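You operate a simulated robot arm through the tools that you are given. There is no shell and no other tool.

Carry out the task below with a simulated two-armed robot. There is one attempt and no reset: what you move stays moved.

JOB
Hold the orange case on the right half of the blue bench steady with one hand and press the low black button to switch it on with the other.
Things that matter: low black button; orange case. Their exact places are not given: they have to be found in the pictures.

The check looks at the end state, three seconds after you hand in, the way a careful person would. Anything else that was tipped, shoved, dropped, spilled or broken makes it a failure.

ROBOT AND FRAMES
Two 7-joint arms with two-finger parallel grippers on one trunk, on a base that drives. Base frame: it is fixed to the floor where the robot stands at the start and does not move with it; the origin is under the middle of the robot, x ahead of it, y to its left, z up. Lengths are in m, angles in degrees, forces in N, time in s.
The left shoulder is at the start at [0.07, 0.13, 1.137], the right one opposite. With the tool pointing down near the work surface each hand reaches from about 0.22 to 0.52 m from the robot's upright axis, wherever it stands, measured 20 degrees to its own side. Places, roughly: low black button [-3, 1.1, 0.9]; orange case [-3, 1, 0.75]. Payload 1.57 kg a hand.
The TCP of each hand is the grasp point between the finger pads, 0.03 m short of the fingertips. In the tool frame z runs along the fingers and y along their closing line. The gripper opens to 0.08 m. The fingers are 0.017 m wide and 0.012 m thick; the gripper's body (0.04 by 0.082 m) begins 0.08 m behind the TCP.
Orientation is that of the tool frame in the base frame, as a unit quaternion [w, x, y, z]. With the fingers straight down and closing along the base's y, the tool's x points along the base's -x, its y along +y and its z along -z.

CONTROLS
- The arms move only by the tool jog_arm. It takes "left_moves", "right_moves" or both (then of equal length, played together; a hand with none holds still); each is a list of rows, each a list of 3 entries, a list of its own where there are three numbers: the opening, from 0 (shut) to 1 (fully open), then the shift along the tool's x, y, z in m, then the turn, a rotation vector about the tool's x, y, z in degrees. In form: [[hand, [tx, ty, tz], [ax, ay, az]], ...]. A call has 1 to 20 rows; each row is the pose to reach, as a shift and turn from the pose commanded when the call began, along the tool's axes at that moment. Each row takes 0.2 s and may step no farther than 0.05 m and 8.6 degrees from the row before; otherwise, or with a gripper value out of range, the whole call is refused. Where a pose cannot be reached the arm comes as near as it can. A force on the tool above 40 N (or 10 N above the force at the start of the call, whichever is more), or a blocked arm, ends the call early, and 0.2 s more pass. The fingers move at their own pace (about 0.108 m/s each) and stop on an object; they squeeze with about 23 N. The grip force told is the motor's: it shows also when the fingers shut on nothing. Time passes only in rows, and 0.2 s behind the last, so rows that repeat a pose let the fingers close. It gives the time, the measured TCP pose, the force on the tool (base axes), the opening and the grip force at its end, in the units of the frame above (readings bear some noise), with the torque about the TCP (base axes, N m) and any sound that the robot's microphone picked up.
- Cameras (640 x 400 px; columns grow to the right, rows downward): "scene" is now at [0.132, 0.0026, 1.3663]; the picture's right is [0.01, -1.00, 0.00], its down [-0.66, -0.01, -0.75] and it looks along [0.75, 0.01, -0.66] (base axes); focal length 291 px, centre (320, 200). "left" rides on the left gripper at [0.072, 0.007, -0.122] in its tool frame; the picture's right is [-0.09, 1.00, 0.00], its down [-0.84, -0.08, -0.54] and it looks along [-0.54, -0.05, 0.84] (tool axes); focal length 238 px, centre (320, 200). "right" rides on the right gripper at [0.072, -0.007, -0.122] in its tool frame; the picture's right is [0.09, 1.00, 0.00], its down [-0.84, 0.08, -0.54] and it looks along [-0.54, 0.05, 0.84] (tool axes); focal length 238 px, centre (320, 200).
- camera(camera): a new picture of that camera. It takes no simulated time.
- lift_body(by): slides the trunk up (or, below 0, down) by that many m; the arms and the scene camera ride with it, the base frame stays. It gives what a move gives, with no picture.
- roll_base(legs): drives the robot by 1 to 6 legs, each [ahead, left, turn to the left] in m, m and degrees, along the robot's own axes; the way and the turn of a leg run together, so that a leg with both is an arc; at most 1.5 m and 180 degrees a leg. The arms and the cameras ride along, it lands a little off, and it stops where it bumps. It gives what a move gives.
- turn_head(pan, tilt): turns the head with the scene camera to pan (to the left, within 86 degrees either way) and tilt (down, from -29 to 69), counted from straight ahead of the robot. It gives what a move gives.
- probe_pixels(camera, pixels): for up to 12 pixels [column, row] of the newest picture of that camera ("zoom" is the newest enlarged one), the place [x, y, z] in the base frame of the surface seen there, good to about 0.002 m, but the place of the scene camera against the robot may be out by one fixed shift of up to 0.012 m in any direction. It takes no simulated time.
- inspect(camera, box): a new picture of the part [left, top, right, bottom] of that camera's present view, enlarged. It takes no simulated time.
- job_done(): hands the job in; it is judged then, once.

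Leave the grippers open and the arms clear of the work at the hand-in unless told otherwise.

The tools are called after ">>>" as name(argument=value, ...) on one line, values as JSON. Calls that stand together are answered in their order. jog_arm: Moves the arms, as the interface text tells. Its arguments: {"type":"object","properties":{"left_moves":{"type":"array","items":{"type":"array"}},"right_moves":{"type":"array","items":{"type":"array"}}},"required":[]} The other tools are called the same way: lift_body (by) slides the trunk up or down; roll_base (legs) drives the base; turn_head (pan, tilt) turns the head that bears the scene camera; camera (camera) takes a picture; probe_pixels (camera, pixels) gives the place of the surface under pixels of a picture; inspect (camera, box) takes an enlarged picture of a part of a camera's view; job_done () hands the job in.

At the start:

```text
time: 0.0
left_eef_pos: [0.4081, 0.1993, 1.145]
left_tool_rot: [-0.002, -0.001, 1.0, -0.001]
left_wrist_force: [0.1, -0.7, 0.6]
left_moment: [0.0, -0.02, -0.02]
left_opening: 0.0799
left_finger_force: 0.0
right_eef_pos: [0.295, -0.1433, 1.1409]
right_tool_rot: [0.0, 0.001, 1.0, 0.0]
right_wrist_force: [0.4, 0.5, -0.4]
right_moment: [-0.02, 0.02, 0.02]
right_opening: 0.0799
right_finger_force: 0.2
trunk travel left (down, up): [-0.775, 0.165]
robot x, y, heading: [-0.0018, 0.0013, 0.1]
head pan, tilt: [0.6, 41.2]
```

scene: 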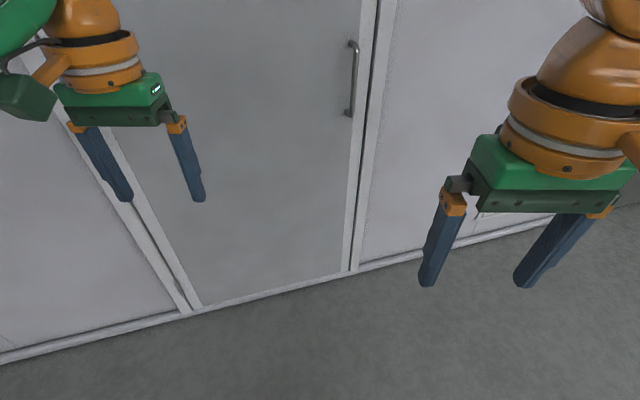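
right: 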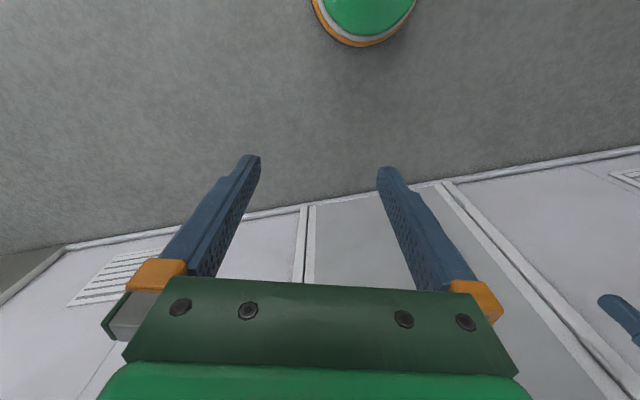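
left: 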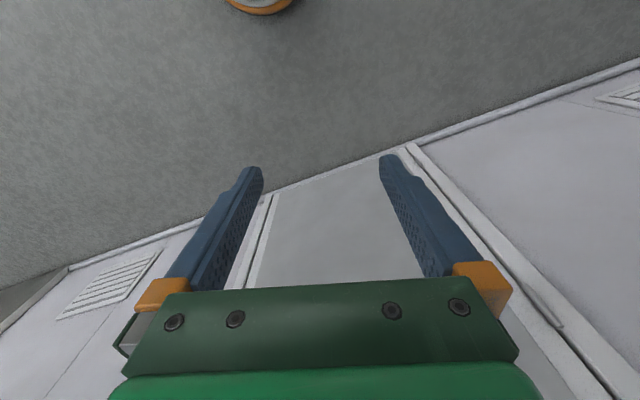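

The scene picture shows a cabinet wall ahead; the bench should be behind me near [-3, 1]. I will first turn the head to the left to look around before driving.

>>> turn_head(pan=86, tilt=15)

```text
time: 1.6
left_eef_pos: [0.4077, 0.2001, 1.1452]
left_tool_rot: [-0.001, -0.001, 1.0, -0.001]
left_wrist_force: [-0.5, 0.3, -0.4]
left_moment: [0.0, 0.01, 0.06]
left_opening: 0.0804
left_finger_force: 0.0
right_eef_pos: [0.2949, -0.1438, 1.141]
right_tool_rot: [-0.001, 0.001, 1.0, 0.0]
right_wrist_force: [-0.5, 1.0, -0.7]
right_moment: [-0.02, -0.02, -0.03]
right_opening: 0.08
right_finger_force: 0.1
trunk travel left (down, up): [-0.775, 0.165]
robot x, y, heading: [0.0011, -0.0004, -0.0]
head pan, tilt: [85.9, 15.0]
```

The head is turned left; I take a scene picture to see what lies that way.

>>> camera(camera="scene")

```text
taken
```

scene: 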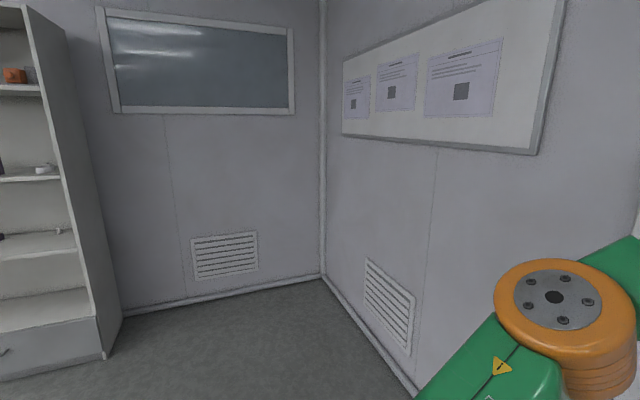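

To the left are a shelf unit and a wall corner, all more than a metre off. The wall ahead is about 1.1 m away by its floor line, so turning on the spot is clear. I turn the base 100° left and look behind.

>>> roll_base(legs=[[0, 0, 100]])

>>> turn_head(pan=60, tilt=20)

>>> camera(camera="scene")

```text
time: 6.2
left_eef_pos: [-0.275, 0.3606, 1.1456]
left_tool_rot: [0.0, 0.774, -0.634, 0.001]
left_wrist_force: [-0.3, -1.3, 0.0]
left_moment: [0.0, -0.02, -0.04]
left_opening: 0.0802
left_finger_force: 0.1
right_eef_pos: [0.0848, 0.3171, 1.1406]
right_tool_rot: [0.001, 0.773, -0.635, -0.001]
right_wrist_force: [0.5, 0.6, 0.6]
right_moment: [0.0, -0.01, 0.02]
right_opening: 0.08
right_finger_force: 0.0
trunk travel left (down, up): [-0.775, 0.165]
robot x, y, heading: [-0.0037, 0.0005, 101.2]
head pan, tilt: [85.9, 15.0]
```

```text
time: 7.2
left_eef_pos: [-0.2749, 0.3606, 1.1442]
left_tool_rot: [0.0, 0.773, -0.634, 0.001]
left_wrist_force: [0.4, -0.5, 0.4]
left_moment: [-0.02, 0.0, -0.01]
left_opening: 0.0799
left_finger_force: 0.2
right_eef_pos: [0.0843, 0.3181, 1.1414]
right_tool_rot: [-0.001, 0.772, -0.635, 0.0]
right_wrist_force: [0.0, 0.6, -0.6]
right_moment: [0.0, 0.01, -0.01]
right_opening: 0.0801
right_finger_force: 0.1
trunk travel left (down, up): [-0.775, 0.165]
robot x, y, heading: [0.0003, -0.0015, 101.2]
head pan, tilt: [60.0, 20.0]
```

```text
taken
```

scene: 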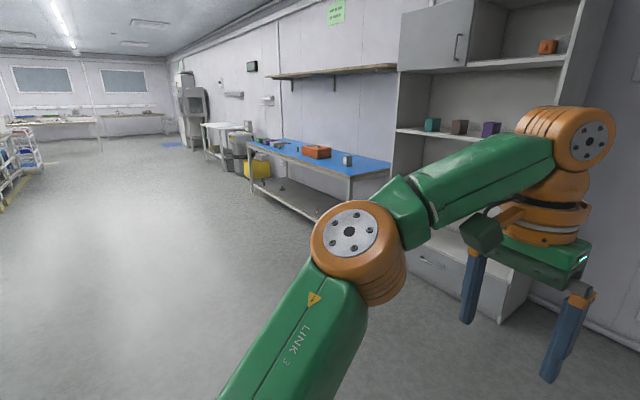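

I see the blue bench along the wall, with an orange box at pixel (316,152) on it. I probe the bench, the case and the floor around it.

>>> probe_pixels(camera="scene", pixels=[[316, 151], [316, 157], [280, 143], [347, 160], [380, 166], [350, 175], [252, 148], [249, 192], [300, 220], [225, 180], [410, 180], [495, 315]])

>>> inspect(camera="scene", box=[200, 90, 420, 230])

```text
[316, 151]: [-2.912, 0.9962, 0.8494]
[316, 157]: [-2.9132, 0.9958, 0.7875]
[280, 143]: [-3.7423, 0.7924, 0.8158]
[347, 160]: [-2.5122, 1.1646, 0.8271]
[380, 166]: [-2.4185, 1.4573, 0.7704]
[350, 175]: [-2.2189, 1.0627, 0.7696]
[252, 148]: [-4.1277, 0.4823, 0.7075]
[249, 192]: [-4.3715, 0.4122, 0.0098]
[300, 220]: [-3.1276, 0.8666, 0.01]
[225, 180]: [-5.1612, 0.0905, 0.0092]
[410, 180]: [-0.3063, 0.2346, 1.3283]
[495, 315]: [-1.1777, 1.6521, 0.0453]
```

```text
2.86 times, centred on (310, 160) of scene
```

zoom: 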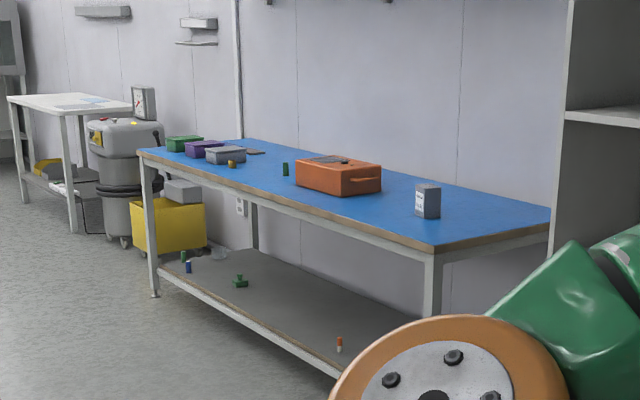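

The bench front edge runs from about (-2.22, 1.06) to (-4.13, 0.48), its top at z≈0.77; the orange case sits at about (-2.91, 1.0). Facing the bench squarely means a heading of about 107°. The floor along the way looks clear, so I drive in a straight line to about 0.9 m in front of the case.

>>> roll_base(legs=[[0, 0, 5.7], [0.38, 1.3, 0], [0.38, 1.3, 0]])

>>> turn_head(pan=0, tilt=35)

>>> camera(camera="scene")

```text
time: 20.6
left_eef_pos: [-2.9531, 0.4179, 1.1444]
left_tool_rot: [0.0, 0.784, -0.621, 0.0]
left_wrist_force: [-0.7, -0.4, -0.4]
left_moment: [0.0, -0.02, -0.01]
left_opening: 0.0801
left_finger_force: 0.1
right_eef_pos: [-2.5926, 0.3868, 1.1414]
right_tool_rot: [0.001, 0.783, -0.622, 0.0]
right_wrist_force: [-0.4, -0.4, -0.3]
right_moment: [0.0, -0.01, 0.01]
right_opening: 0.0799
right_finger_force: 0.1
trunk travel left (down, up): [-0.775, 0.165]
robot x, y, heading: [-2.6647, 0.0681, 103.3]
head pan, tilt: [60.0, 20.0]
```

```text
time: 21.9
left_eef_pos: [-2.9535, 0.4189, 1.1448]
left_tool_rot: [-0.001, 0.784, -0.621, 0.002]
left_wrist_force: [-0.1, -0.2, 0.1]
left_moment: [0.0, -0.04, -0.04]
left_opening: 0.0799
left_finger_force: 0.0
right_eef_pos: [-2.5921, 0.3871, 1.1416]
right_tool_rot: [0.0, 0.783, -0.622, 0.0]
right_wrist_force: [-0.3, 0.5, -0.8]
right_moment: [-0.03, -0.01, -0.01]
right_opening: 0.0801
right_finger_force: 0.0
trunk travel left (down, up): [-0.775, 0.165]
robot x, y, heading: [-2.6681, 0.065, 103.1]
head pan, tilt: [0.0, 35.0]
```

```text
taken
```

scene: 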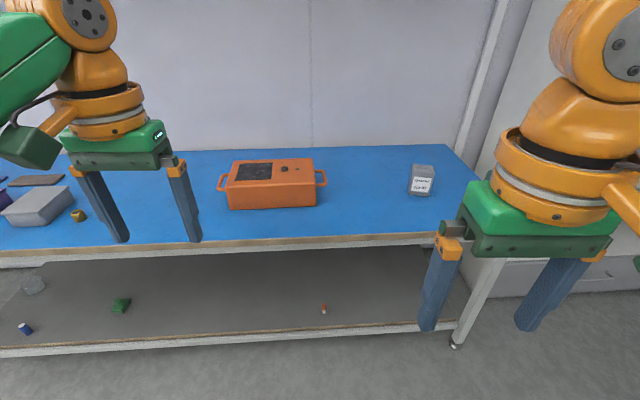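

Now the orange case is squarely in view: body at about (271,183), a dark panel on top at (254,171) and a dark button at about (284,169), plus handles at each end. I zoom in.

>>> inspect(camera="scene", box=[205, 140, 340, 225])

```text
4.71 times, centred on (272, 182) of scene
```

zoom: 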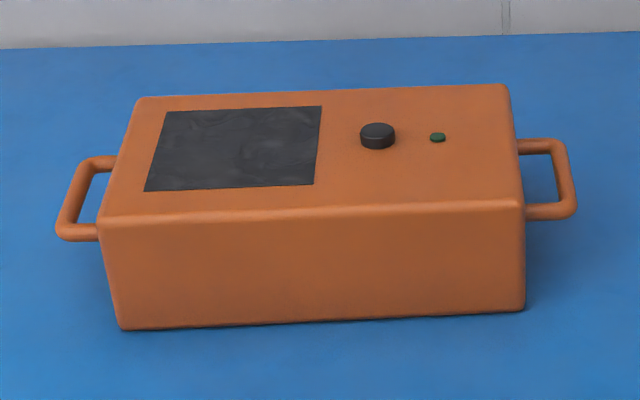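

The low black button is at zoom (377,135), a green lamp at (437,137), and bar handles at each end. I probe the case's corners, handles, button and the bench.

>>> probe_pixels(camera="zoom", pixels=[[377, 129], [377, 143], [437, 137], [140, 100], [505, 88], [520, 200], [105, 215], [522, 305], [122, 325], [68, 205], [567, 180], [340, 160]])

>>> probe_pixels(camera="scene", pixels=[[200, 244], [400, 238], [421, 180], [280, 215], [350, 180], [78, 214], [40, 205], [35, 180], [450, 345], [200, 335], [320, 150], [230, 182]])

>>> probe_pixels(camera="zoom", pixels=[[365, 130], [389, 130], [377, 125], [377, 134], [95, 163], [62, 215], [80, 232], [95, 232], [535, 146], [550, 212], [530, 212], [560, 150]])

```text
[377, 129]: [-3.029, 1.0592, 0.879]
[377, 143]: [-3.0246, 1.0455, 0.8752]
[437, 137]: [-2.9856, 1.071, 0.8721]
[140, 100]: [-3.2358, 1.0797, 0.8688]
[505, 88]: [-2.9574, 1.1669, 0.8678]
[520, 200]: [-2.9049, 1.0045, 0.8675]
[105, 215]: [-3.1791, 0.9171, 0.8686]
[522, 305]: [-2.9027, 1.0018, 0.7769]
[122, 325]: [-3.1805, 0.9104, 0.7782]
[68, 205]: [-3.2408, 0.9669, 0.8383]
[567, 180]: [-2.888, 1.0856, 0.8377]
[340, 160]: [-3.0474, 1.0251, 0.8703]
```

```text
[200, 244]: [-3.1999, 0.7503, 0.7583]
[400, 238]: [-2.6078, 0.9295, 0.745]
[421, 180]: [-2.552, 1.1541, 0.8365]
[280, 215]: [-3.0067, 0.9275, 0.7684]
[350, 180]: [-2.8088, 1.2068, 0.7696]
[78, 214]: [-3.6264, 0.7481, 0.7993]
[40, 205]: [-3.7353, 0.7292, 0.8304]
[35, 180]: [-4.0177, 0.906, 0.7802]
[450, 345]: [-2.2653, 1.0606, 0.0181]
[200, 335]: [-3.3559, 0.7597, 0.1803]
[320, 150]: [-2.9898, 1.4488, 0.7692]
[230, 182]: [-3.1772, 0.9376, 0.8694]
```

```text
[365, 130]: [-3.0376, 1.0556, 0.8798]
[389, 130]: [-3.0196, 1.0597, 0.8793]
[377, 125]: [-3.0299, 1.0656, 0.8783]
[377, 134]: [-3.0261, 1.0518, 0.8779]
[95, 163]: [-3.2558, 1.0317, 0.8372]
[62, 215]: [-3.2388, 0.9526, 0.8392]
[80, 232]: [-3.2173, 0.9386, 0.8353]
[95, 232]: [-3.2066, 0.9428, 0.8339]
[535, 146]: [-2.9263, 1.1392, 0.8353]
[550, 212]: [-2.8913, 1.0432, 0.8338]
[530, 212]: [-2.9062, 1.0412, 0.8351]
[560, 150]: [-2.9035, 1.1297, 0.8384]
```

The case spans about 0.29 x 0.17 x 0.10 m, its length turned 18° in the base frame; the button centre is about (-3.028, 1.058, 0.879), and the left handle's bar is near (-3.24, 0.97, 0.832). The bench edge is ~0.15 m in front of the case. I tilt the head down to see my own base's footprint, so I know how close I can stand.

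>>> turn_head(pan=0, tilt=69)

>>> camera(camera="scene")

```text
time: 22.9
left_eef_pos: [-2.9539, 0.4192, 1.1447]
left_tool_rot: [0.001, 0.784, -0.62, 0.001]
left_wrist_force: [-0.1, 1.1, -0.7]
left_moment: [0.0, -0.01, 0.03]
left_opening: 0.0798
left_finger_force: 0.0
right_eef_pos: [-2.5932, 0.3867, 1.1413]
right_tool_rot: [0.0, 0.783, -0.622, -0.001]
right_wrist_force: [-0.3, -0.3, 0.4]
right_moment: [0.01, 0.01, 0.02]
right_opening: 0.0798
right_finger_force: 0.0
trunk travel left (down, up): [-0.775, 0.165]
robot x, y, heading: [-2.6646, 0.0626, 103.1]
head pan, tilt: [0.0, 68.8]
```

```text
taken
```

scene: 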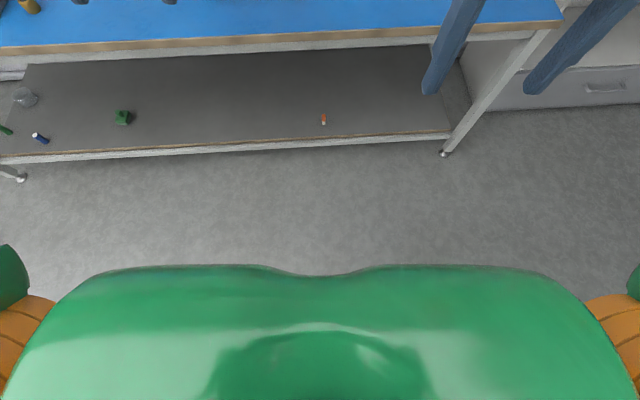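

The torso hides the base: anything farther than about 0.29 m ahead at floor level would be visible, so the footprint ends before that. I probe the torso's front edge, the bench edge and the shelf edge.

>>> probe_pixels(camera="scene", pixels=[[200, 270], [320, 280], [440, 270], [200, 264], [320, 272], [250, 42], [400, 34], [250, 148], [400, 138], [443, 153], [20, 178], [180, 290]])

```text
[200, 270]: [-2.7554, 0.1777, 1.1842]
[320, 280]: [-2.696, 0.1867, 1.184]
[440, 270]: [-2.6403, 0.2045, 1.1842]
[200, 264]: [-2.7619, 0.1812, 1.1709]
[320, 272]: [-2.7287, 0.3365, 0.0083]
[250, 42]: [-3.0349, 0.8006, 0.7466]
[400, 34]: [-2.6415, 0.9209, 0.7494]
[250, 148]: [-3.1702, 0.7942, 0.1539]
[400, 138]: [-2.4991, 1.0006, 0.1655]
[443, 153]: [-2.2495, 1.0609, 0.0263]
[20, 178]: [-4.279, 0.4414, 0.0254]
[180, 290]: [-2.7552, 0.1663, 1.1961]
```

In the starting wrist pictures a round green and orange thing shows at the top (365,15) – that is likely my own base. I take a fresh right wrist picture and measure its front rim.

>>> camera(camera="right")

>>> probe_pixels(camera="right", pixels=[[360, 44], [360, 38], [360, 20], [325, 25], [400, 25], [315, 3], [413, 3], [360, 52]])

```text
taken
```

right: 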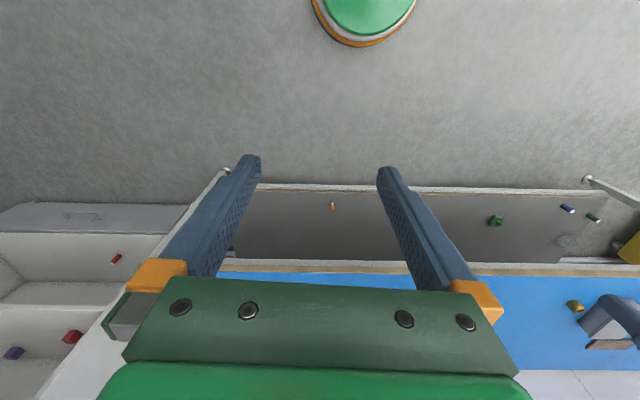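

```text
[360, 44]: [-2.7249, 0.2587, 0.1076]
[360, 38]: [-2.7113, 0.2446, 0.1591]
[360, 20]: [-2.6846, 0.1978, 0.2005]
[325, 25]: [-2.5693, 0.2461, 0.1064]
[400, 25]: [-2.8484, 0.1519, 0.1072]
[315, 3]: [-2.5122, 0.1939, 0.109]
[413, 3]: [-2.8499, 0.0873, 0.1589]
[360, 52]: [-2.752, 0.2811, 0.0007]
```

My base is a disc of about 0.205 m radius, up to z≈0.2. The lower shelf's front is 0.05 m behind the bench edge, so I can put my axis 0.20 m before the edge with ~0.045 m to spare. Target: (-2.998, 0.600), heading 107.5°. I first turn and go most of the way, then correct.

>>> roll_base(legs=[[0, 0, 4.4], [0.4, 0.156, 0]])

>>> turn_head(pan=0, tilt=50)

>>> camera(camera="scene")

```text
time: 26.0
left_eef_pos: [-3.2427, 0.7296, 1.1456]
left_tool_rot: [-0.001, 0.806, -0.592, 0.001]
left_wrist_force: [0.1, 0.1, 0.5]
left_moment: [0.01, 0.01, 0.02]
left_opening: 0.08
left_finger_force: 0.0
right_eef_pos: [-2.8814, 0.7227, 1.1415]
right_tool_rot: [0.0, 0.805, -0.594, 0.0]
right_wrist_force: [-0.4, -0.7, -1.0]
right_moment: [0.01, 0.01, 0.01]
right_opening: 0.0799
right_finger_force: 0.1
trunk travel left (down, up): [-0.775, 0.165]
robot x, y, heading: [-2.9304, 0.4, 107.6]
head pan, tilt: [0.0, 68.8]
```

```text
time: 26.8
left_eef_pos: [-3.2438, 0.7308, 1.1445]
left_tool_rot: [0.0, 0.806, -0.593, 0.002]
left_wrist_force: [-0.4, 0.1, 0.1]
left_moment: [0.0, -0.01, 0.0]
left_opening: 0.0799
left_finger_force: 0.0
right_eef_pos: [-2.8836, 0.7244, 1.1411]
right_tool_rot: [0.001, 0.805, -0.594, 0.001]
right_wrist_force: [-0.6, 0.0, 0.1]
right_moment: [-0.02, -0.02, -0.02]
right_opening: 0.0799
right_finger_force: 0.2
trunk travel left (down, up): [-0.775, 0.165]
robot x, y, heading: [-2.9333, 0.3994, 107.2]
head pan, tilt: [0.0, 50.0]
```

```text
taken
```

scene: 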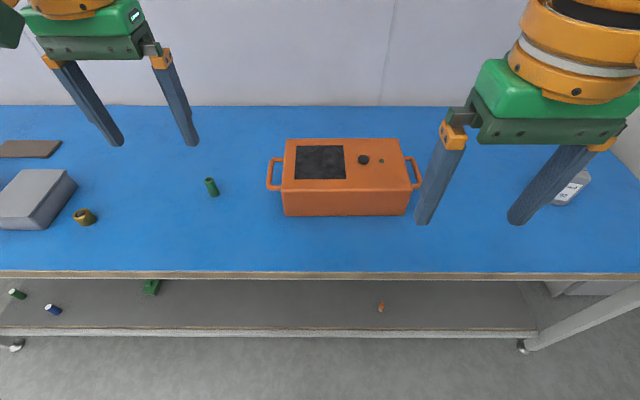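

I am at about (-2.932, 0.40), heading 107.4°. The case sits near picture centre; a small green cylinder stands at (211,187), left of the left handle. I probe it with the button, handles and bench edge.

>>> probe_pixels(camera="scene", pixels=[[211, 181], [211, 190], [363, 159], [270, 178], [418, 174], [285, 214], [405, 214], [300, 275], [420, 275], [300, 330], [290, 141], [399, 141]])

>>> inspect(camera="scene", box=[190, 120, 440, 280])

```text
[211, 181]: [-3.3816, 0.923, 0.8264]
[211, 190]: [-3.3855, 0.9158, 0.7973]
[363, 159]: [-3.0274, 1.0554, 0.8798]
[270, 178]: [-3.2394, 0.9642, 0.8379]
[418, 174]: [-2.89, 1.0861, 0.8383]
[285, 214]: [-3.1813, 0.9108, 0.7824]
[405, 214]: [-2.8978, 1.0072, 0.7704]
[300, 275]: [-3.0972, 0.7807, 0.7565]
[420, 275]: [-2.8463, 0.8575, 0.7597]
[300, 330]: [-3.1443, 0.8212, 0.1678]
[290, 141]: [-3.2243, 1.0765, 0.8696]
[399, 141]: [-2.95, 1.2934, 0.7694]
```

```text
2.50 times, centred on (315, 200) of scene
```

zoom: 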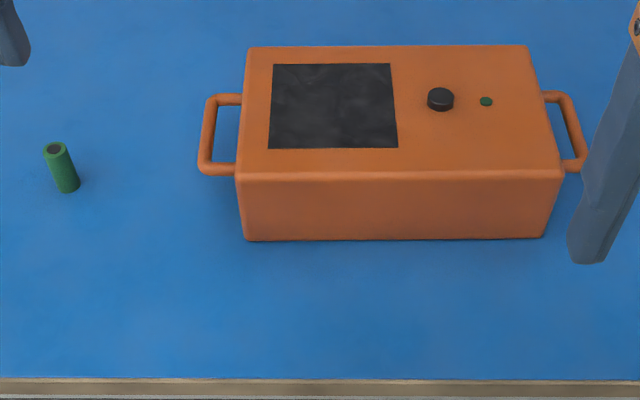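

Places agree with the earlier ones. The cylinder at (-3.38, 0.92) is about 0.15 m from the left handle, so the left hand fits between. Plan: left hand grips the left handle, right hand presses the button. I go ahead the last 0.21 m.

>>> roll_base(legs=[[0.205, 0.003, 0]])

>>> camera(camera="scene")

>>> camera(camera="left")

>>> camera(camera="right")

```text
time: 28.4
left_eef_pos: [-3.3075, 0.9216, 1.1464]
left_tool_rot: [-0.001, 0.806, -0.592, 0.0]
left_wrist_force: [0.2, -1.3, 0.9]
left_moment: [0.03, 0.05, 0.01]
left_opening: 0.0802
left_finger_force: 0.0
right_eef_pos: [-2.9452, 0.9151, 1.1426]
right_tool_rot: [0.0, 0.806, -0.592, -0.002]
right_wrist_force: [0.3, 0.0, -0.3]
right_moment: [0.03, -0.03, 0.0]
right_opening: 0.08
right_finger_force: 0.0
trunk travel left (down, up): [-0.775, 0.165]
robot x, y, heading: [-2.9961, 0.5976, 107.3]
head pan, tilt: [0.0, 50.0]
```

```text
taken
```

scene: 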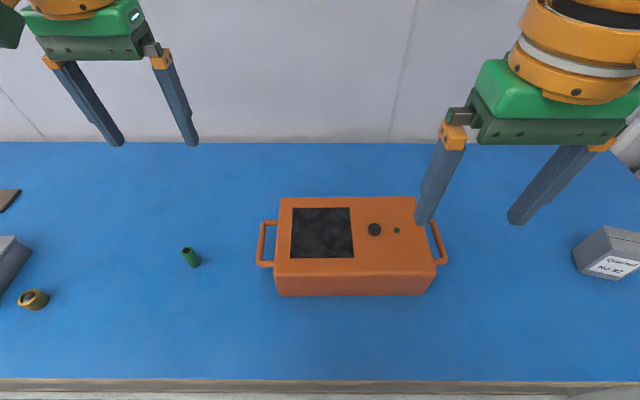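

```text
taken
```

left: 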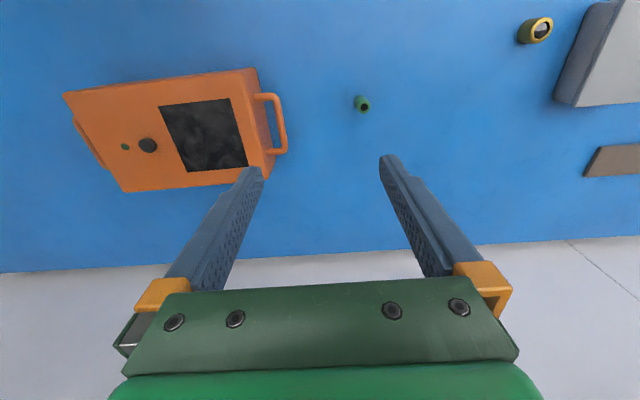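

```text
taken
```

right: 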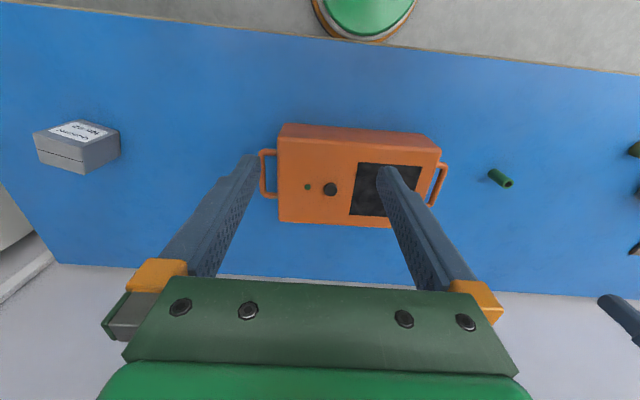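

In position: robot at (-2.996, 0.598). Both wrist cameras see the case. I probe the left handle with the left camera (bar at about (281,125)) and the button with the right camera (330,189).

>>> probe_pixels(camera="left", pixels=[[279, 110], [281, 125], [284, 140], [265, 97], [276, 151], [148, 145], [125, 147], [257, 72], [272, 150], [122, 190], [240, 120], [362, 104]])

>>> probe_pixels(camera="right", pixels=[[330, 189], [325, 189], [335, 189], [330, 184], [330, 194], [307, 187], [280, 138], [281, 220], [435, 150], [441, 180], [345, 200], [262, 175]])

>>> inspect(camera="left", box=[220, 60, 320, 170])

>>> inspect(camera="right", box=[280, 150, 380, 220])

```text
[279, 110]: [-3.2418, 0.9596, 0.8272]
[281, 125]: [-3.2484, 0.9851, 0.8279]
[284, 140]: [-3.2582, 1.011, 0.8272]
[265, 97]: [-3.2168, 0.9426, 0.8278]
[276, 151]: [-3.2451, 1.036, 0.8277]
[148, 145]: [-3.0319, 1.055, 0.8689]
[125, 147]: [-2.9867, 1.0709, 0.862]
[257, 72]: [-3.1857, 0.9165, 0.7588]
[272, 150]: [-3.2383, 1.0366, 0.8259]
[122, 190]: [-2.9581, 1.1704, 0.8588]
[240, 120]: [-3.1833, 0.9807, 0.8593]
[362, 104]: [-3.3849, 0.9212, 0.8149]
```

```text
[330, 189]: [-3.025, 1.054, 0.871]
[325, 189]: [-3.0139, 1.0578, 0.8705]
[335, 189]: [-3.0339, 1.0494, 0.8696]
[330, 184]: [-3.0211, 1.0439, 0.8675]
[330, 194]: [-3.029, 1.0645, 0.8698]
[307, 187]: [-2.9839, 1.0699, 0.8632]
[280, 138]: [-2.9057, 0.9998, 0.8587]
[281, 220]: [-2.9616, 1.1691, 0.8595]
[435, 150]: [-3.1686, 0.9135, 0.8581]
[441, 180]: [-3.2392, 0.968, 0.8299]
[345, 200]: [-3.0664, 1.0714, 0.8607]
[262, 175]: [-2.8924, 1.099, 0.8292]
```

```text
3.64 times, centred on (270, 115) of left
```

zoom: 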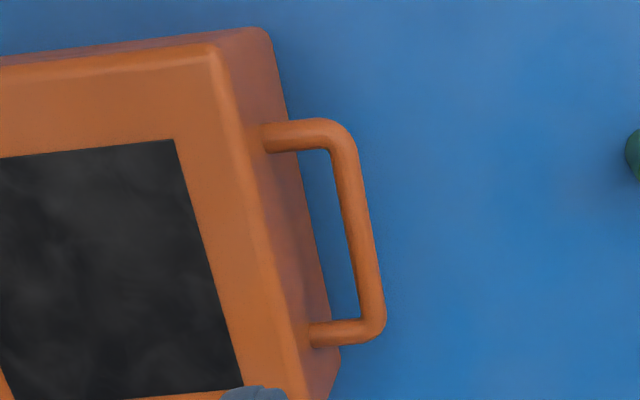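

```text
5.71 times, centred on (330, 185) of right
```

zoom: 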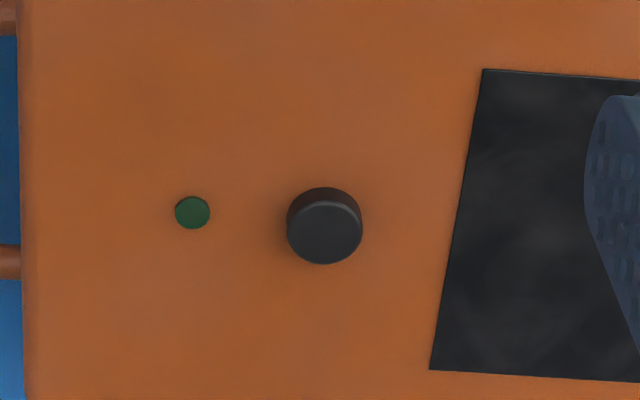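

The wrist cameras give: button top centre about (-3.025, 1.054, 0.870), case top z≈0.859, handle bar centre about (-3.247, 0.986, 0.822), bar ~0.014 thick with ~0.03 m gap to the case. The tool's closing line already lies along the case's length within 1°. I move the left hand (opened to 0.032 m) above the bar and the right hand (shut) above the button, both staying well above the case.

>>> jog_arm(left_moves=[[0.4, [-0.0217, -0.0385, 0], [0, 0, 0]], [0.4, [-0.0433, -0.077, 0], [0, 0, 0]], [0.4, [-0.0433, -0.077, 0.045], [0, 0, 0]], [0.4, [-0.0433, -0.077, 0.09], [0, 0, 0]], [0.4, [-0.0433, -0.077, 0.135], [0, 0, 0]], [0.4, [-0.0433, -0.077, 0.18], [0, 0, 0]], [0.4, [-0.0433, -0.077, 0.2], [0, 0, 0]], [0.4, [-0.0433, -0.077, 0.2], [0, 0, 0]]], right_moves=[[0, [-0.0393, 0.0087, 0], [0, 0, 0]], [0, [-0.0785, 0.0175, 0], [0, 0, 0]], [0, [-0.1178, 0.0262, 0], [0, 0, 0]], [0, [-0.157, 0.0349, 0], [0, 0, 0]], [0, [-0.157, 0.0349, 0.045], [0, 0, 0]], [0, [-0.157, 0.0349, 0.09], [0, 0, 0]], [0, [-0.157, 0.0349, 0.135], [0, 0, 0]], [0, [-0.157, 0.0349, 0.17], [0, 0, 0]]])

>>> camera(camera="left")

>>> camera(camera="right")

>>> camera(camera="scene")

```text
time: 30.2
left_eef_pos: [-3.2463, 0.9871, 0.9457]
left_tool_rot: [0.0, 0.806, -0.591, 0.0]
left_wrist_force: [-0.5, 0.6, -0.1]
left_moment: [0.01, -0.01, 0.0]
left_opening: 0.0321
left_finger_force: 0.2
left hand out of reach, approached as far as the arm can: row 2
right_eef_pos: [-3.0258, 1.0576, 0.9681]
right_tool_rot: [0.001, 0.805, -0.594, -0.001]
right_wrist_force: [0.3, 0.3, -0.3]
right_moment: [0.0, 0.02, 0.0]
right_opening: 0.0001
right_finger_force: 21.3
right hand out of reach, approached as far as the arm can: row 4
trunk travel left (down, up): [-0.775, 0.165]
robot x, y, heading: [-2.9941, 0.5916, 107.4]
head pan, tilt: [0.0, 50.0]
```

```text
taken
```

left: 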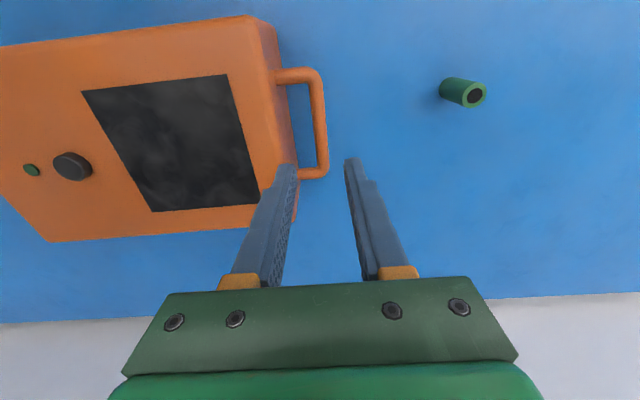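

```text
taken
```

right: 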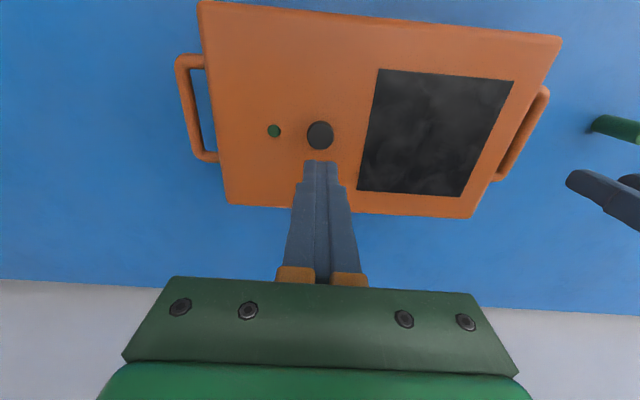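

```text
taken
```

scene: 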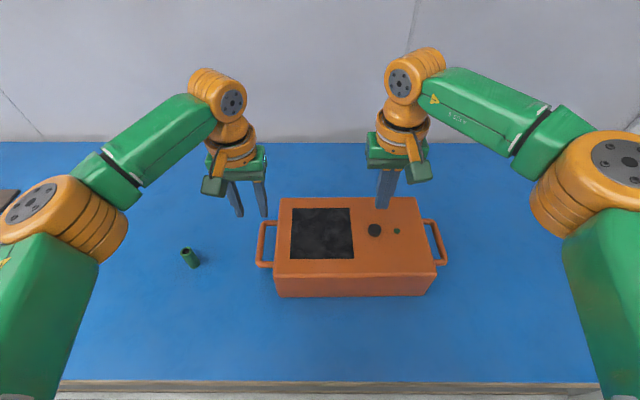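

Both hands arrived; the "out of reach" notes were only for the high rows. The left picture shows the bar at (320,125) between the fingers' lines. I probe the bar, the case side, and the button again from close by.

>>> probe_pixels(camera="left", pixels=[[315, 95], [319, 110], [321, 125], [322, 140], [323, 155], [312, 125], [327, 125], [290, 76], [312, 172], [296, 125], [290, 110], [279, 60]])

>>> probe_pixels(camera="right", pixels=[[320, 135], [310, 135], [330, 135], [320, 125], [320, 145], [274, 131], [300, 90], [300, 150], [340, 110]])

>>> inspect(camera="left", box=[230, 50, 390, 200])

>>> inspect(camera="right", box=[250, 90, 390, 190])

```text
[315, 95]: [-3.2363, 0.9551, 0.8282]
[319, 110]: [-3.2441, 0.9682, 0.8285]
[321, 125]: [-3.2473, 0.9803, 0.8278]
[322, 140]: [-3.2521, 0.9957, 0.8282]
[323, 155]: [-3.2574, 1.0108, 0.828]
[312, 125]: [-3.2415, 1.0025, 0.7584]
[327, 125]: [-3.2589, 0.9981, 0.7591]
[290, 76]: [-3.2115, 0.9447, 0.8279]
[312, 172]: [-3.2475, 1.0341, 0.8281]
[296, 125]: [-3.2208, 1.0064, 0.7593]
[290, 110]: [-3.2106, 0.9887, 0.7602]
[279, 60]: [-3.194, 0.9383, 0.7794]
```

```text
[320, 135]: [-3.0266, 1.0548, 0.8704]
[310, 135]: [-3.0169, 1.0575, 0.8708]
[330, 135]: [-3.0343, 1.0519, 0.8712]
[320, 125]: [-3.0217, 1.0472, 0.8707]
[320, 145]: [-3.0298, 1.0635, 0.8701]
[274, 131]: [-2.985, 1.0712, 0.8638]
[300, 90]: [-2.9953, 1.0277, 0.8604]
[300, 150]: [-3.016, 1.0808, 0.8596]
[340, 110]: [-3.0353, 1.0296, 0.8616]
```

```text
2.67 times, centred on (310, 125) of left
```

zoom: 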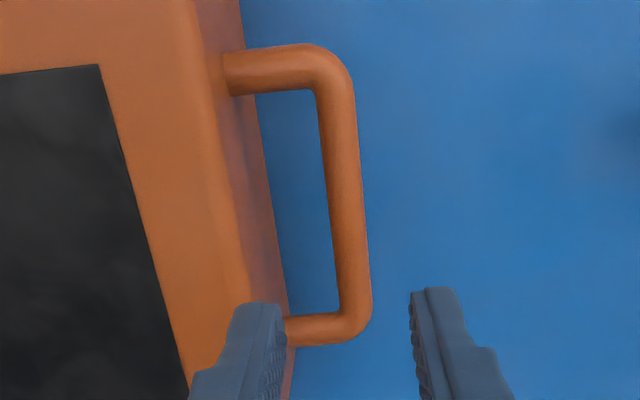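

```text
4.00 times, centred on (320, 140) of right
```

zoom: 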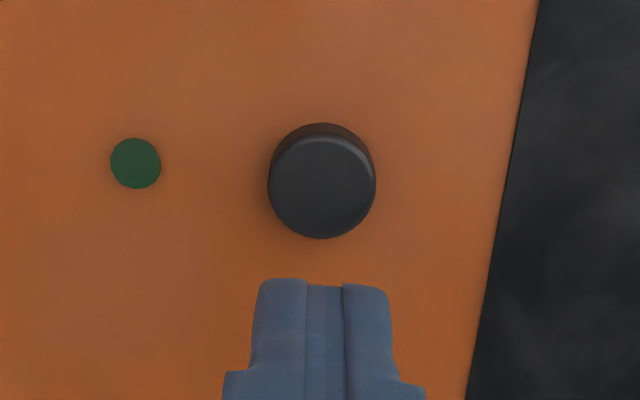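

The bar centre lies within ~1 mm of the left TCP's line and the inner finger has ~7 mm to either side at opening 0.029. I lower the left hand until the tips are just above the bar (z TCP ≈ 0.862) and look again. The right hand holds.

>>> jog_arm(left_moves=[[0.36, [0, 0, 0.03], [0, 0, 0]], [0.36, [0, 0, 0.06], [0, 0, 0]], [0.36, [0, 0, 0.083], [0, 0, 0]], [0.36, [0, 0, 0.083], [0, 0, 0]]])

>>> inspect(camera="left", box=[220, 40, 420, 240])

>>> inspect(camera="scene", box=[180, 140, 460, 310])

```text
time: 31.2
left_eef_pos: [-3.2473, 0.9883, 0.8606]
left_tool_rot: [-0.001, 0.806, -0.592, 0.0]
left_wrist_force: [-0.3, -0.4, -1.0]
left_moment: [0.0, -0.01, -0.02]
left_opening: 0.0288
left_finger_force: 0.0
right_eef_pos: [-3.0263, 1.0574, 0.9695]
right_tool_rot: [0.0, 0.805, -0.593, 0.0]
right_wrist_force: [0.1, 0.8, 0.1]
right_moment: [0.01, 0.0, 0.02]
right_opening: 0.0001
right_finger_force: 21.7
trunk travel left (down, up): [-0.775, 0.165]
robot x, y, heading: [-2.9964, 0.5931, 107.1]
head pan, tilt: [0.0, 50.0]
```

```text
2.00 times, centred on (320, 140) of left
```

zoom: 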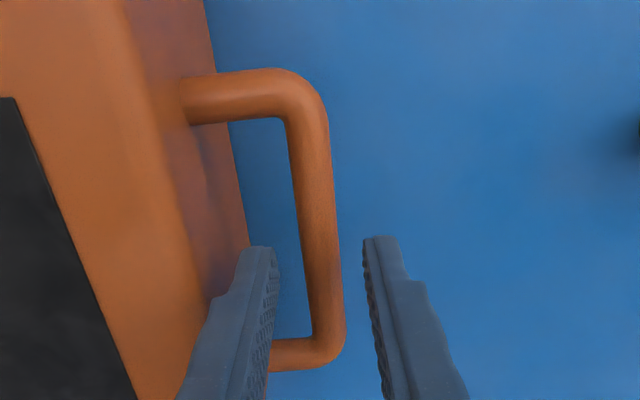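

```text
2.29 times, centred on (320, 225) of scene
```

zoom: 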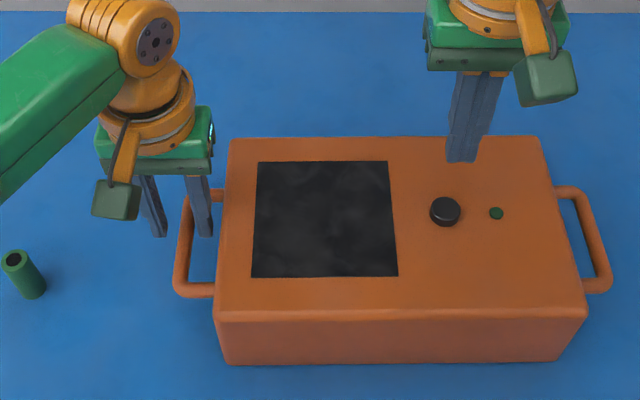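

The tips are just above the bar, straddling it: inner gap 20 px, outer gap 29 px at (300–333, 245) in the zoom. I shift 1.4 mm toward the case and descend 0.038 m so the pads sit at the bar, keeping the opening for now.

>>> jog_arm(left_moves=[[0.36, [0, -0.0014, 0.0], [0, 0, 0]], [0.36, [0, -0.0014, 0.013], [0, 0, 0]], [0.36, [0, -0.0014, 0.026], [0, 0, 0]], [0.36, [0, -0.0014, 0.0385], [0, 0, 0]], [0.36, [0, -0.0014, 0.0385], [0, 0, 0]]])

>>> inspect(camera="left", box=[220, 40, 420, 240])

```text
time: 32.5
left_eef_pos: [-3.2456, 0.9869, 0.8235]
left_tool_rot: [0.0, 0.806, -0.592, 0.001]
left_wrist_force: [0.2, -1.3, 0.0]
left_moment: [0.02, 0.02, 0.0]
left_opening: 0.0286
left_finger_force: 0.1
right_eef_pos: [-3.0263, 1.0574, 0.9695]
right_tool_rot: [0.0, 0.805, -0.593, 0.0]
right_wrist_force: [0.5, 0.1, 0.4]
right_moment: [0.01, -0.03, -0.02]
right_opening: 0.0
right_finger_force: 21.5
trunk travel left (down, up): [-0.775, 0.165]
robot x, y, heading: [-2.9952, 0.5954, 107.4]
head pan, tilt: [0.0, 50.0]
```

```text
2.00 times, centred on (320, 140) of left
```

zoom: 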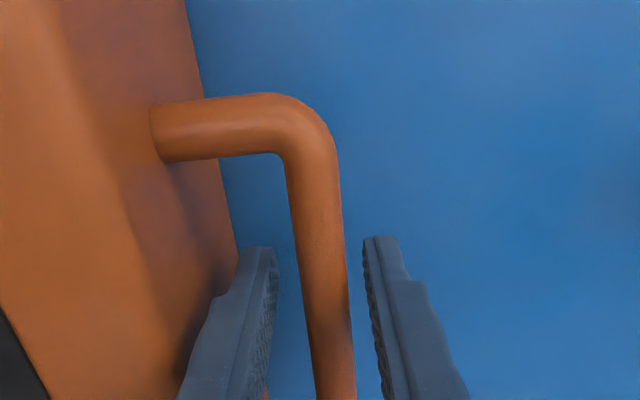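

No contact forces; the bar lies between the pads (gaps about 31 and 23 px). I close the left hand gently onto the bar.

>>> jog_arm(left_moves=[[0.28, [0, 0, 0], [0, 0, 0]], [0.22, [0, 0, 0], [0, 0, 0]], [0.17, [0, 0, 0], [0, 0, 0]], [0.1, [0, 0, 0], [0, 0, 0]], [0.0, [0, 0, 0], [0, 0, 0]], [0.0, [0, 0, 0], [0, 0, 0]]])

>>> camera(camera="left")

>>> inspect(camera="scene", box=[180, 140, 460, 310])

>>> inspect(camera="right", box=[250, 90, 390, 190])

>>> probe_pixels(camera="zoom", pixels=[[320, 190], [275, 190], [370, 190], [320, 145], [320, 230], [136, 163]])

```text
time: 33.9
left_eef_pos: [-3.2455, 0.9876, 0.824]
left_tool_rot: [-0.002, 0.806, -0.592, 0.001]
left_wrist_force: [-6.2, 0.4, 3.6]
left_moment: [-0.05, 0.05, 0.22]
left_opening: 0.0136
left_finger_force: 23.2
right_eef_pos: [-3.0277, 1.0571, 0.9693]
right_tool_rot: [0.0, 0.806, -0.592, 0.0]
right_wrist_force: [0.2, 0.0, 0.3]
right_moment: [-0.02, -0.02, 0.01]
right_opening: 0.0
right_finger_force: 21.0
trunk travel left (down, up): [-0.775, 0.165]
robot x, y, heading: [-2.9968, 0.5952, 107.2]
head pan, tilt: [0.0, 50.0]
```

```text
taken
```

left: 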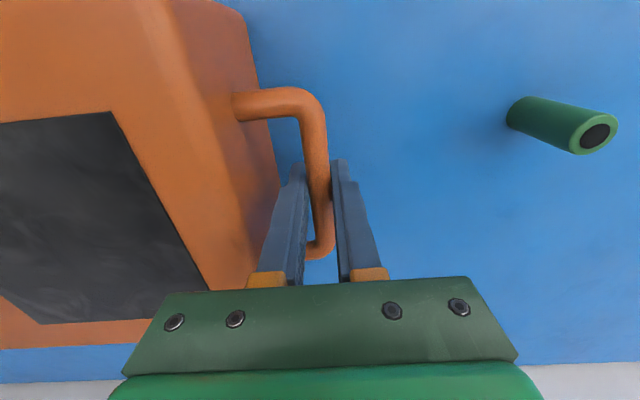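

```text
2.29 times, centred on (320, 225) of scene
```

zoom: 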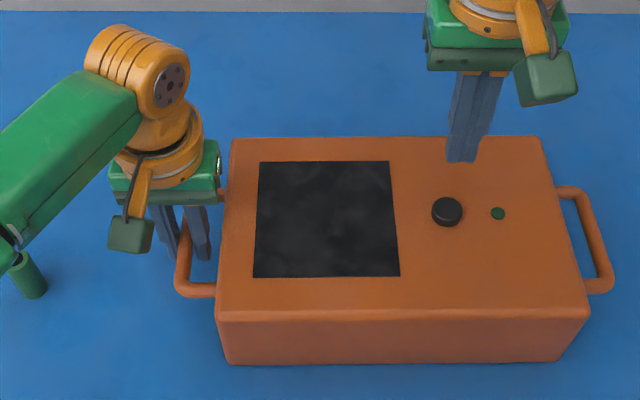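

```text
4.00 times, centred on (320, 140) of right
```

zoom: 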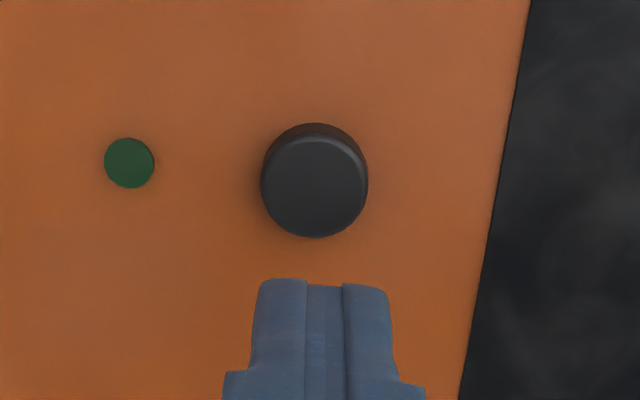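

```text
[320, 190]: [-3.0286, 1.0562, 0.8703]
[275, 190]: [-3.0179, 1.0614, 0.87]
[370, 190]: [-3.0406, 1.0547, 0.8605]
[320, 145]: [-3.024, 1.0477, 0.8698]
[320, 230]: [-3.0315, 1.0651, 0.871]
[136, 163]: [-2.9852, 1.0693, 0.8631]
```

The left hand grips the bar (opening 0.0136, 23 N); the case moved only ~1 mm. The button is now at about (-3.027, 1.056, 0.870) and the right TCP at (-3.027, 1.057), well over it. I lower the right hand until the tips are about 5 mm over the button.

>>> jog_arm(right_moves=[[0, [0, 0, 0.02], [0, 0, 0]], [0, [0, 0, 0.04], [0, 0, 0]], [0, [0, 0, 0.055], [0, 0, 0]], [0, [0, 0, 0.064], [0, 0, 0]], [0, [0, 0, 0.064], [0, 0, 0]]])

>>> inspect(camera="right", box=[250, 90, 390, 230])

>>> inspect(camera="scene", box=[300, 160, 440, 290])

```text
time: 35.0
left_eef_pos: [-3.2463, 0.9861, 0.8242]
left_tool_rot: [-0.002, 0.806, -0.592, 0.001]
left_wrist_force: [-6.1, 0.2, 4.6]
left_moment: [-0.01, 0.02, 0.24]
left_opening: 0.0136
left_finger_force: 22.7
right_eef_pos: [-3.0266, 1.057, 0.9065]
right_tool_rot: [-0.001, 0.805, -0.593, 0.0]
right_wrist_force: [0.4, 1.0, -0.7]
right_moment: [0.02, 0.0, -0.02]
right_opening: 0.0
right_finger_force: 21.4
trunk travel left (down, up): [-0.775, 0.165]
robot x, y, heading: [-2.9945, 0.5938, 107.1]
head pan, tilt: [0.0, 50.0]
```

```text
2.86 times, centred on (320, 160) of right
```

zoom: 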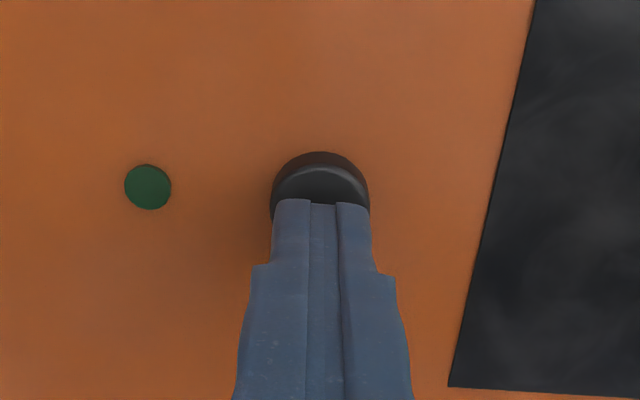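

```text
3.08 times, centred on (370, 225) of scene
```

zoom: 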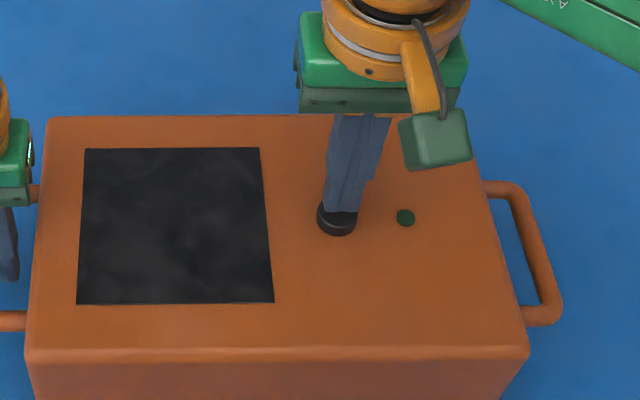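

The shut tips are centred over the button in both views. I press in small steps, watching force and sound.

>>> jog_arm(right_moves=[[0, [0, 0, 0.003], [0, 0, 0]], [0, [0, 0, 0.005], [0, 0, 0]], [0, [0, 0, 0.007], [0, 0, 0]], [0, [0, 0, 0.008], [0, 0, 0]]])

```text
time: 36.0
left_eef_pos: [-3.2456, 0.9861, 0.8231]
left_tool_rot: [-0.001, 0.806, -0.592, 0.001]
left_wrist_force: [-6.5, 1.2, 4.5]
left_moment: [-0.01, 0.04, 0.26]
left_opening: 0.0137
left_finger_force: 22.8
right_eef_pos: [-3.0268, 1.0568, 0.899]
right_tool_rot: [0.0, 0.806, -0.593, 0.001]
right_wrist_force: [0.4, -1.0, -0.1]
right_moment: [0.02, -0.01, 0.01]
right_opening: 0.0
right_finger_force: 21.5
trunk travel left (down, up): [-0.775, 0.165]
robot x, y, heading: [-2.9959, 0.5951, 107.2]
head pan, tilt: [0.0, 50.0]
```

No force yet at TCP z 0.899; the tips are about to touch. I go on down 1 mm at a time.

>>> jog_arm(right_moves=[[0, [0, 0, 0.001], [0, 0, 0]], [0, [0, 0, 0.002], [0, 0, 0]], [0, [0, 0, 0.003], [0, 0, 0]]])

```text
time: 36.9
left_eef_pos: [-3.2449, 0.9856, 0.8235]
left_tool_rot: [-0.002, 0.806, -0.592, 0.001]
left_wrist_force: [-7.5, 0.6, 3.6]
left_moment: [0.18, 0.04, 0.24]
left_opening: 0.0138
left_finger_force: 23.4
right_eef_pos: [-3.0274, 1.0571, 0.8966]
right_tool_rot: [-0.001, 0.805, -0.594, 0.001]
right_wrist_force: [-0.7, 1.4, 2.8]
right_moment: [0.07, 0.0, 0.0]
right_opening: 0.0
right_finger_force: 21.6
trunk travel left (down, up): [-0.775, 0.165]
robot x, y, heading: [-2.9924, 0.5942, 107.2]
head pan, tilt: [0.0, 50.0]
```

Now 2.8 N upward on the right tool: the button is being pressed. I keep going down in 1 mm steps.

>>> jog_arm(right_moves=[[0, [0, 0, 0.001], [0, 0, 0]], [0, [0, 0, 0.002], [0, 0, 0]]])

>>> inspect(camera="right", box=[250, 90, 390, 230])

```text
time: 37.5
left_eef_pos: [-3.2472, 0.9858, 0.8239]
left_tool_rot: [-0.001, 0.806, -0.592, 0.0]
left_wrist_force: [-8.9, 1.1, 2.9]
left_moment: [0.2, 0.03, 0.22]
left_opening: 0.0135
left_finger_force: 23.3
right_eef_pos: [-3.0266, 1.0575, 0.8954]
right_tool_rot: [0.0, 0.805, -0.594, 0.0]
right_wrist_force: [3.5, 2.1, 6.3]
right_moment: [0.08, -0.09, 0.02]
right_opening: 0.0004
right_finger_force: 21.4
trunk travel left (down, up): [-0.775, 0.165]
robot x, y, heading: [-2.994, 0.5936, 107.3]
head pan, tilt: [0.0, 50.0]
heard: click
```

```text
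2.86 times, centred on (320, 160) of right
```

zoom: 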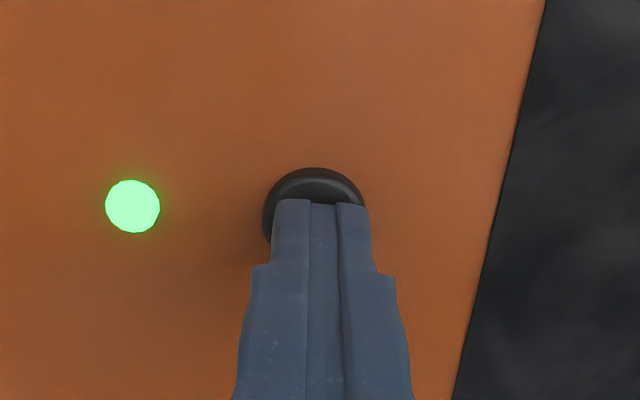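

A click sounded and the green lamp is lit – the case is on. I raise the right hand straight up without pressing further, left hand still holding.

>>> jog_arm(right_moves=[[0, [0, 0, -0.005], [0, 0, 0]], [0, [0, 0, -0.015], [0, 0, 0]], [0, [0, 0, -0.035], [0, 0, 0]], [0, [0, 0, -0.065], [0, 0, 0]], [0, [0, 0, -0.1], [0, 0, 0]], [0, [0, 0, -0.1], [0, 0, 0]]])

>>> camera(camera="right")

>>> camera(camera="left")

>>> camera(camera="scene")

```text
time: 38.9
left_eef_pos: [-3.2455, 0.9856, 0.8226]
left_tool_rot: [-0.001, 0.805, -0.593, 0.001]
left_wrist_force: [-6.3, -0.6, 3.8]
left_moment: [0.01, 0.07, 0.22]
left_opening: 0.0139
left_finger_force: 23.0
right_eef_pos: [-3.0242, 1.0598, 0.9936]
right_tool_rot: [-0.001, 0.805, -0.593, 0.001]
right_wrist_force: [0.6, 0.3, 0.0]
right_moment: [-0.06, -0.02, 0.02]
right_opening: 0.0
right_finger_force: 21.8
trunk travel left (down, up): [-0.775, 0.165]
robot x, y, heading: [-2.9973, 0.5921, 107.2]
head pan, tilt: [0.0, 50.0]
```

```text
taken
```

right: 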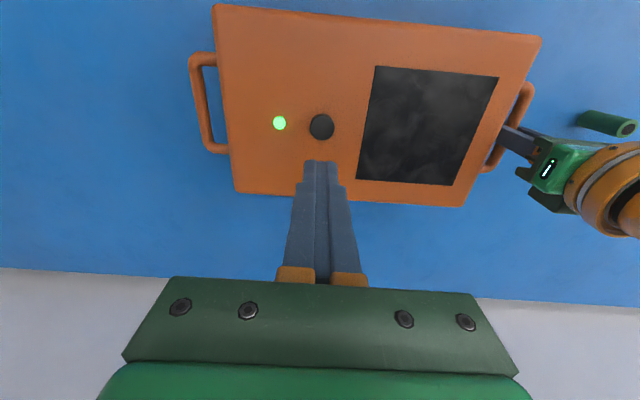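

```text
taken
```

left: 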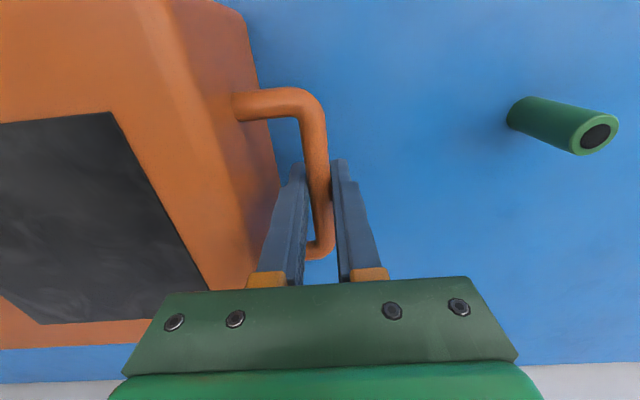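

```text
taken
```

scene: 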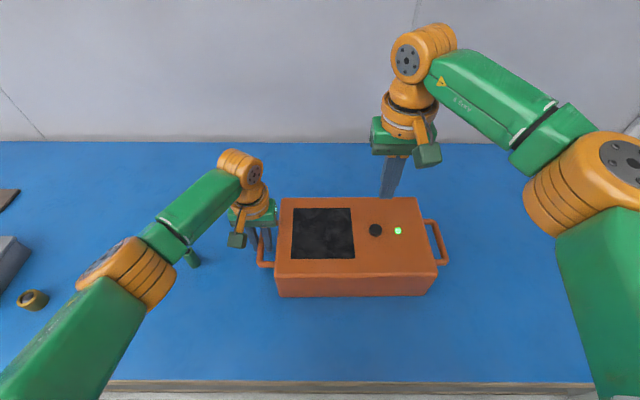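

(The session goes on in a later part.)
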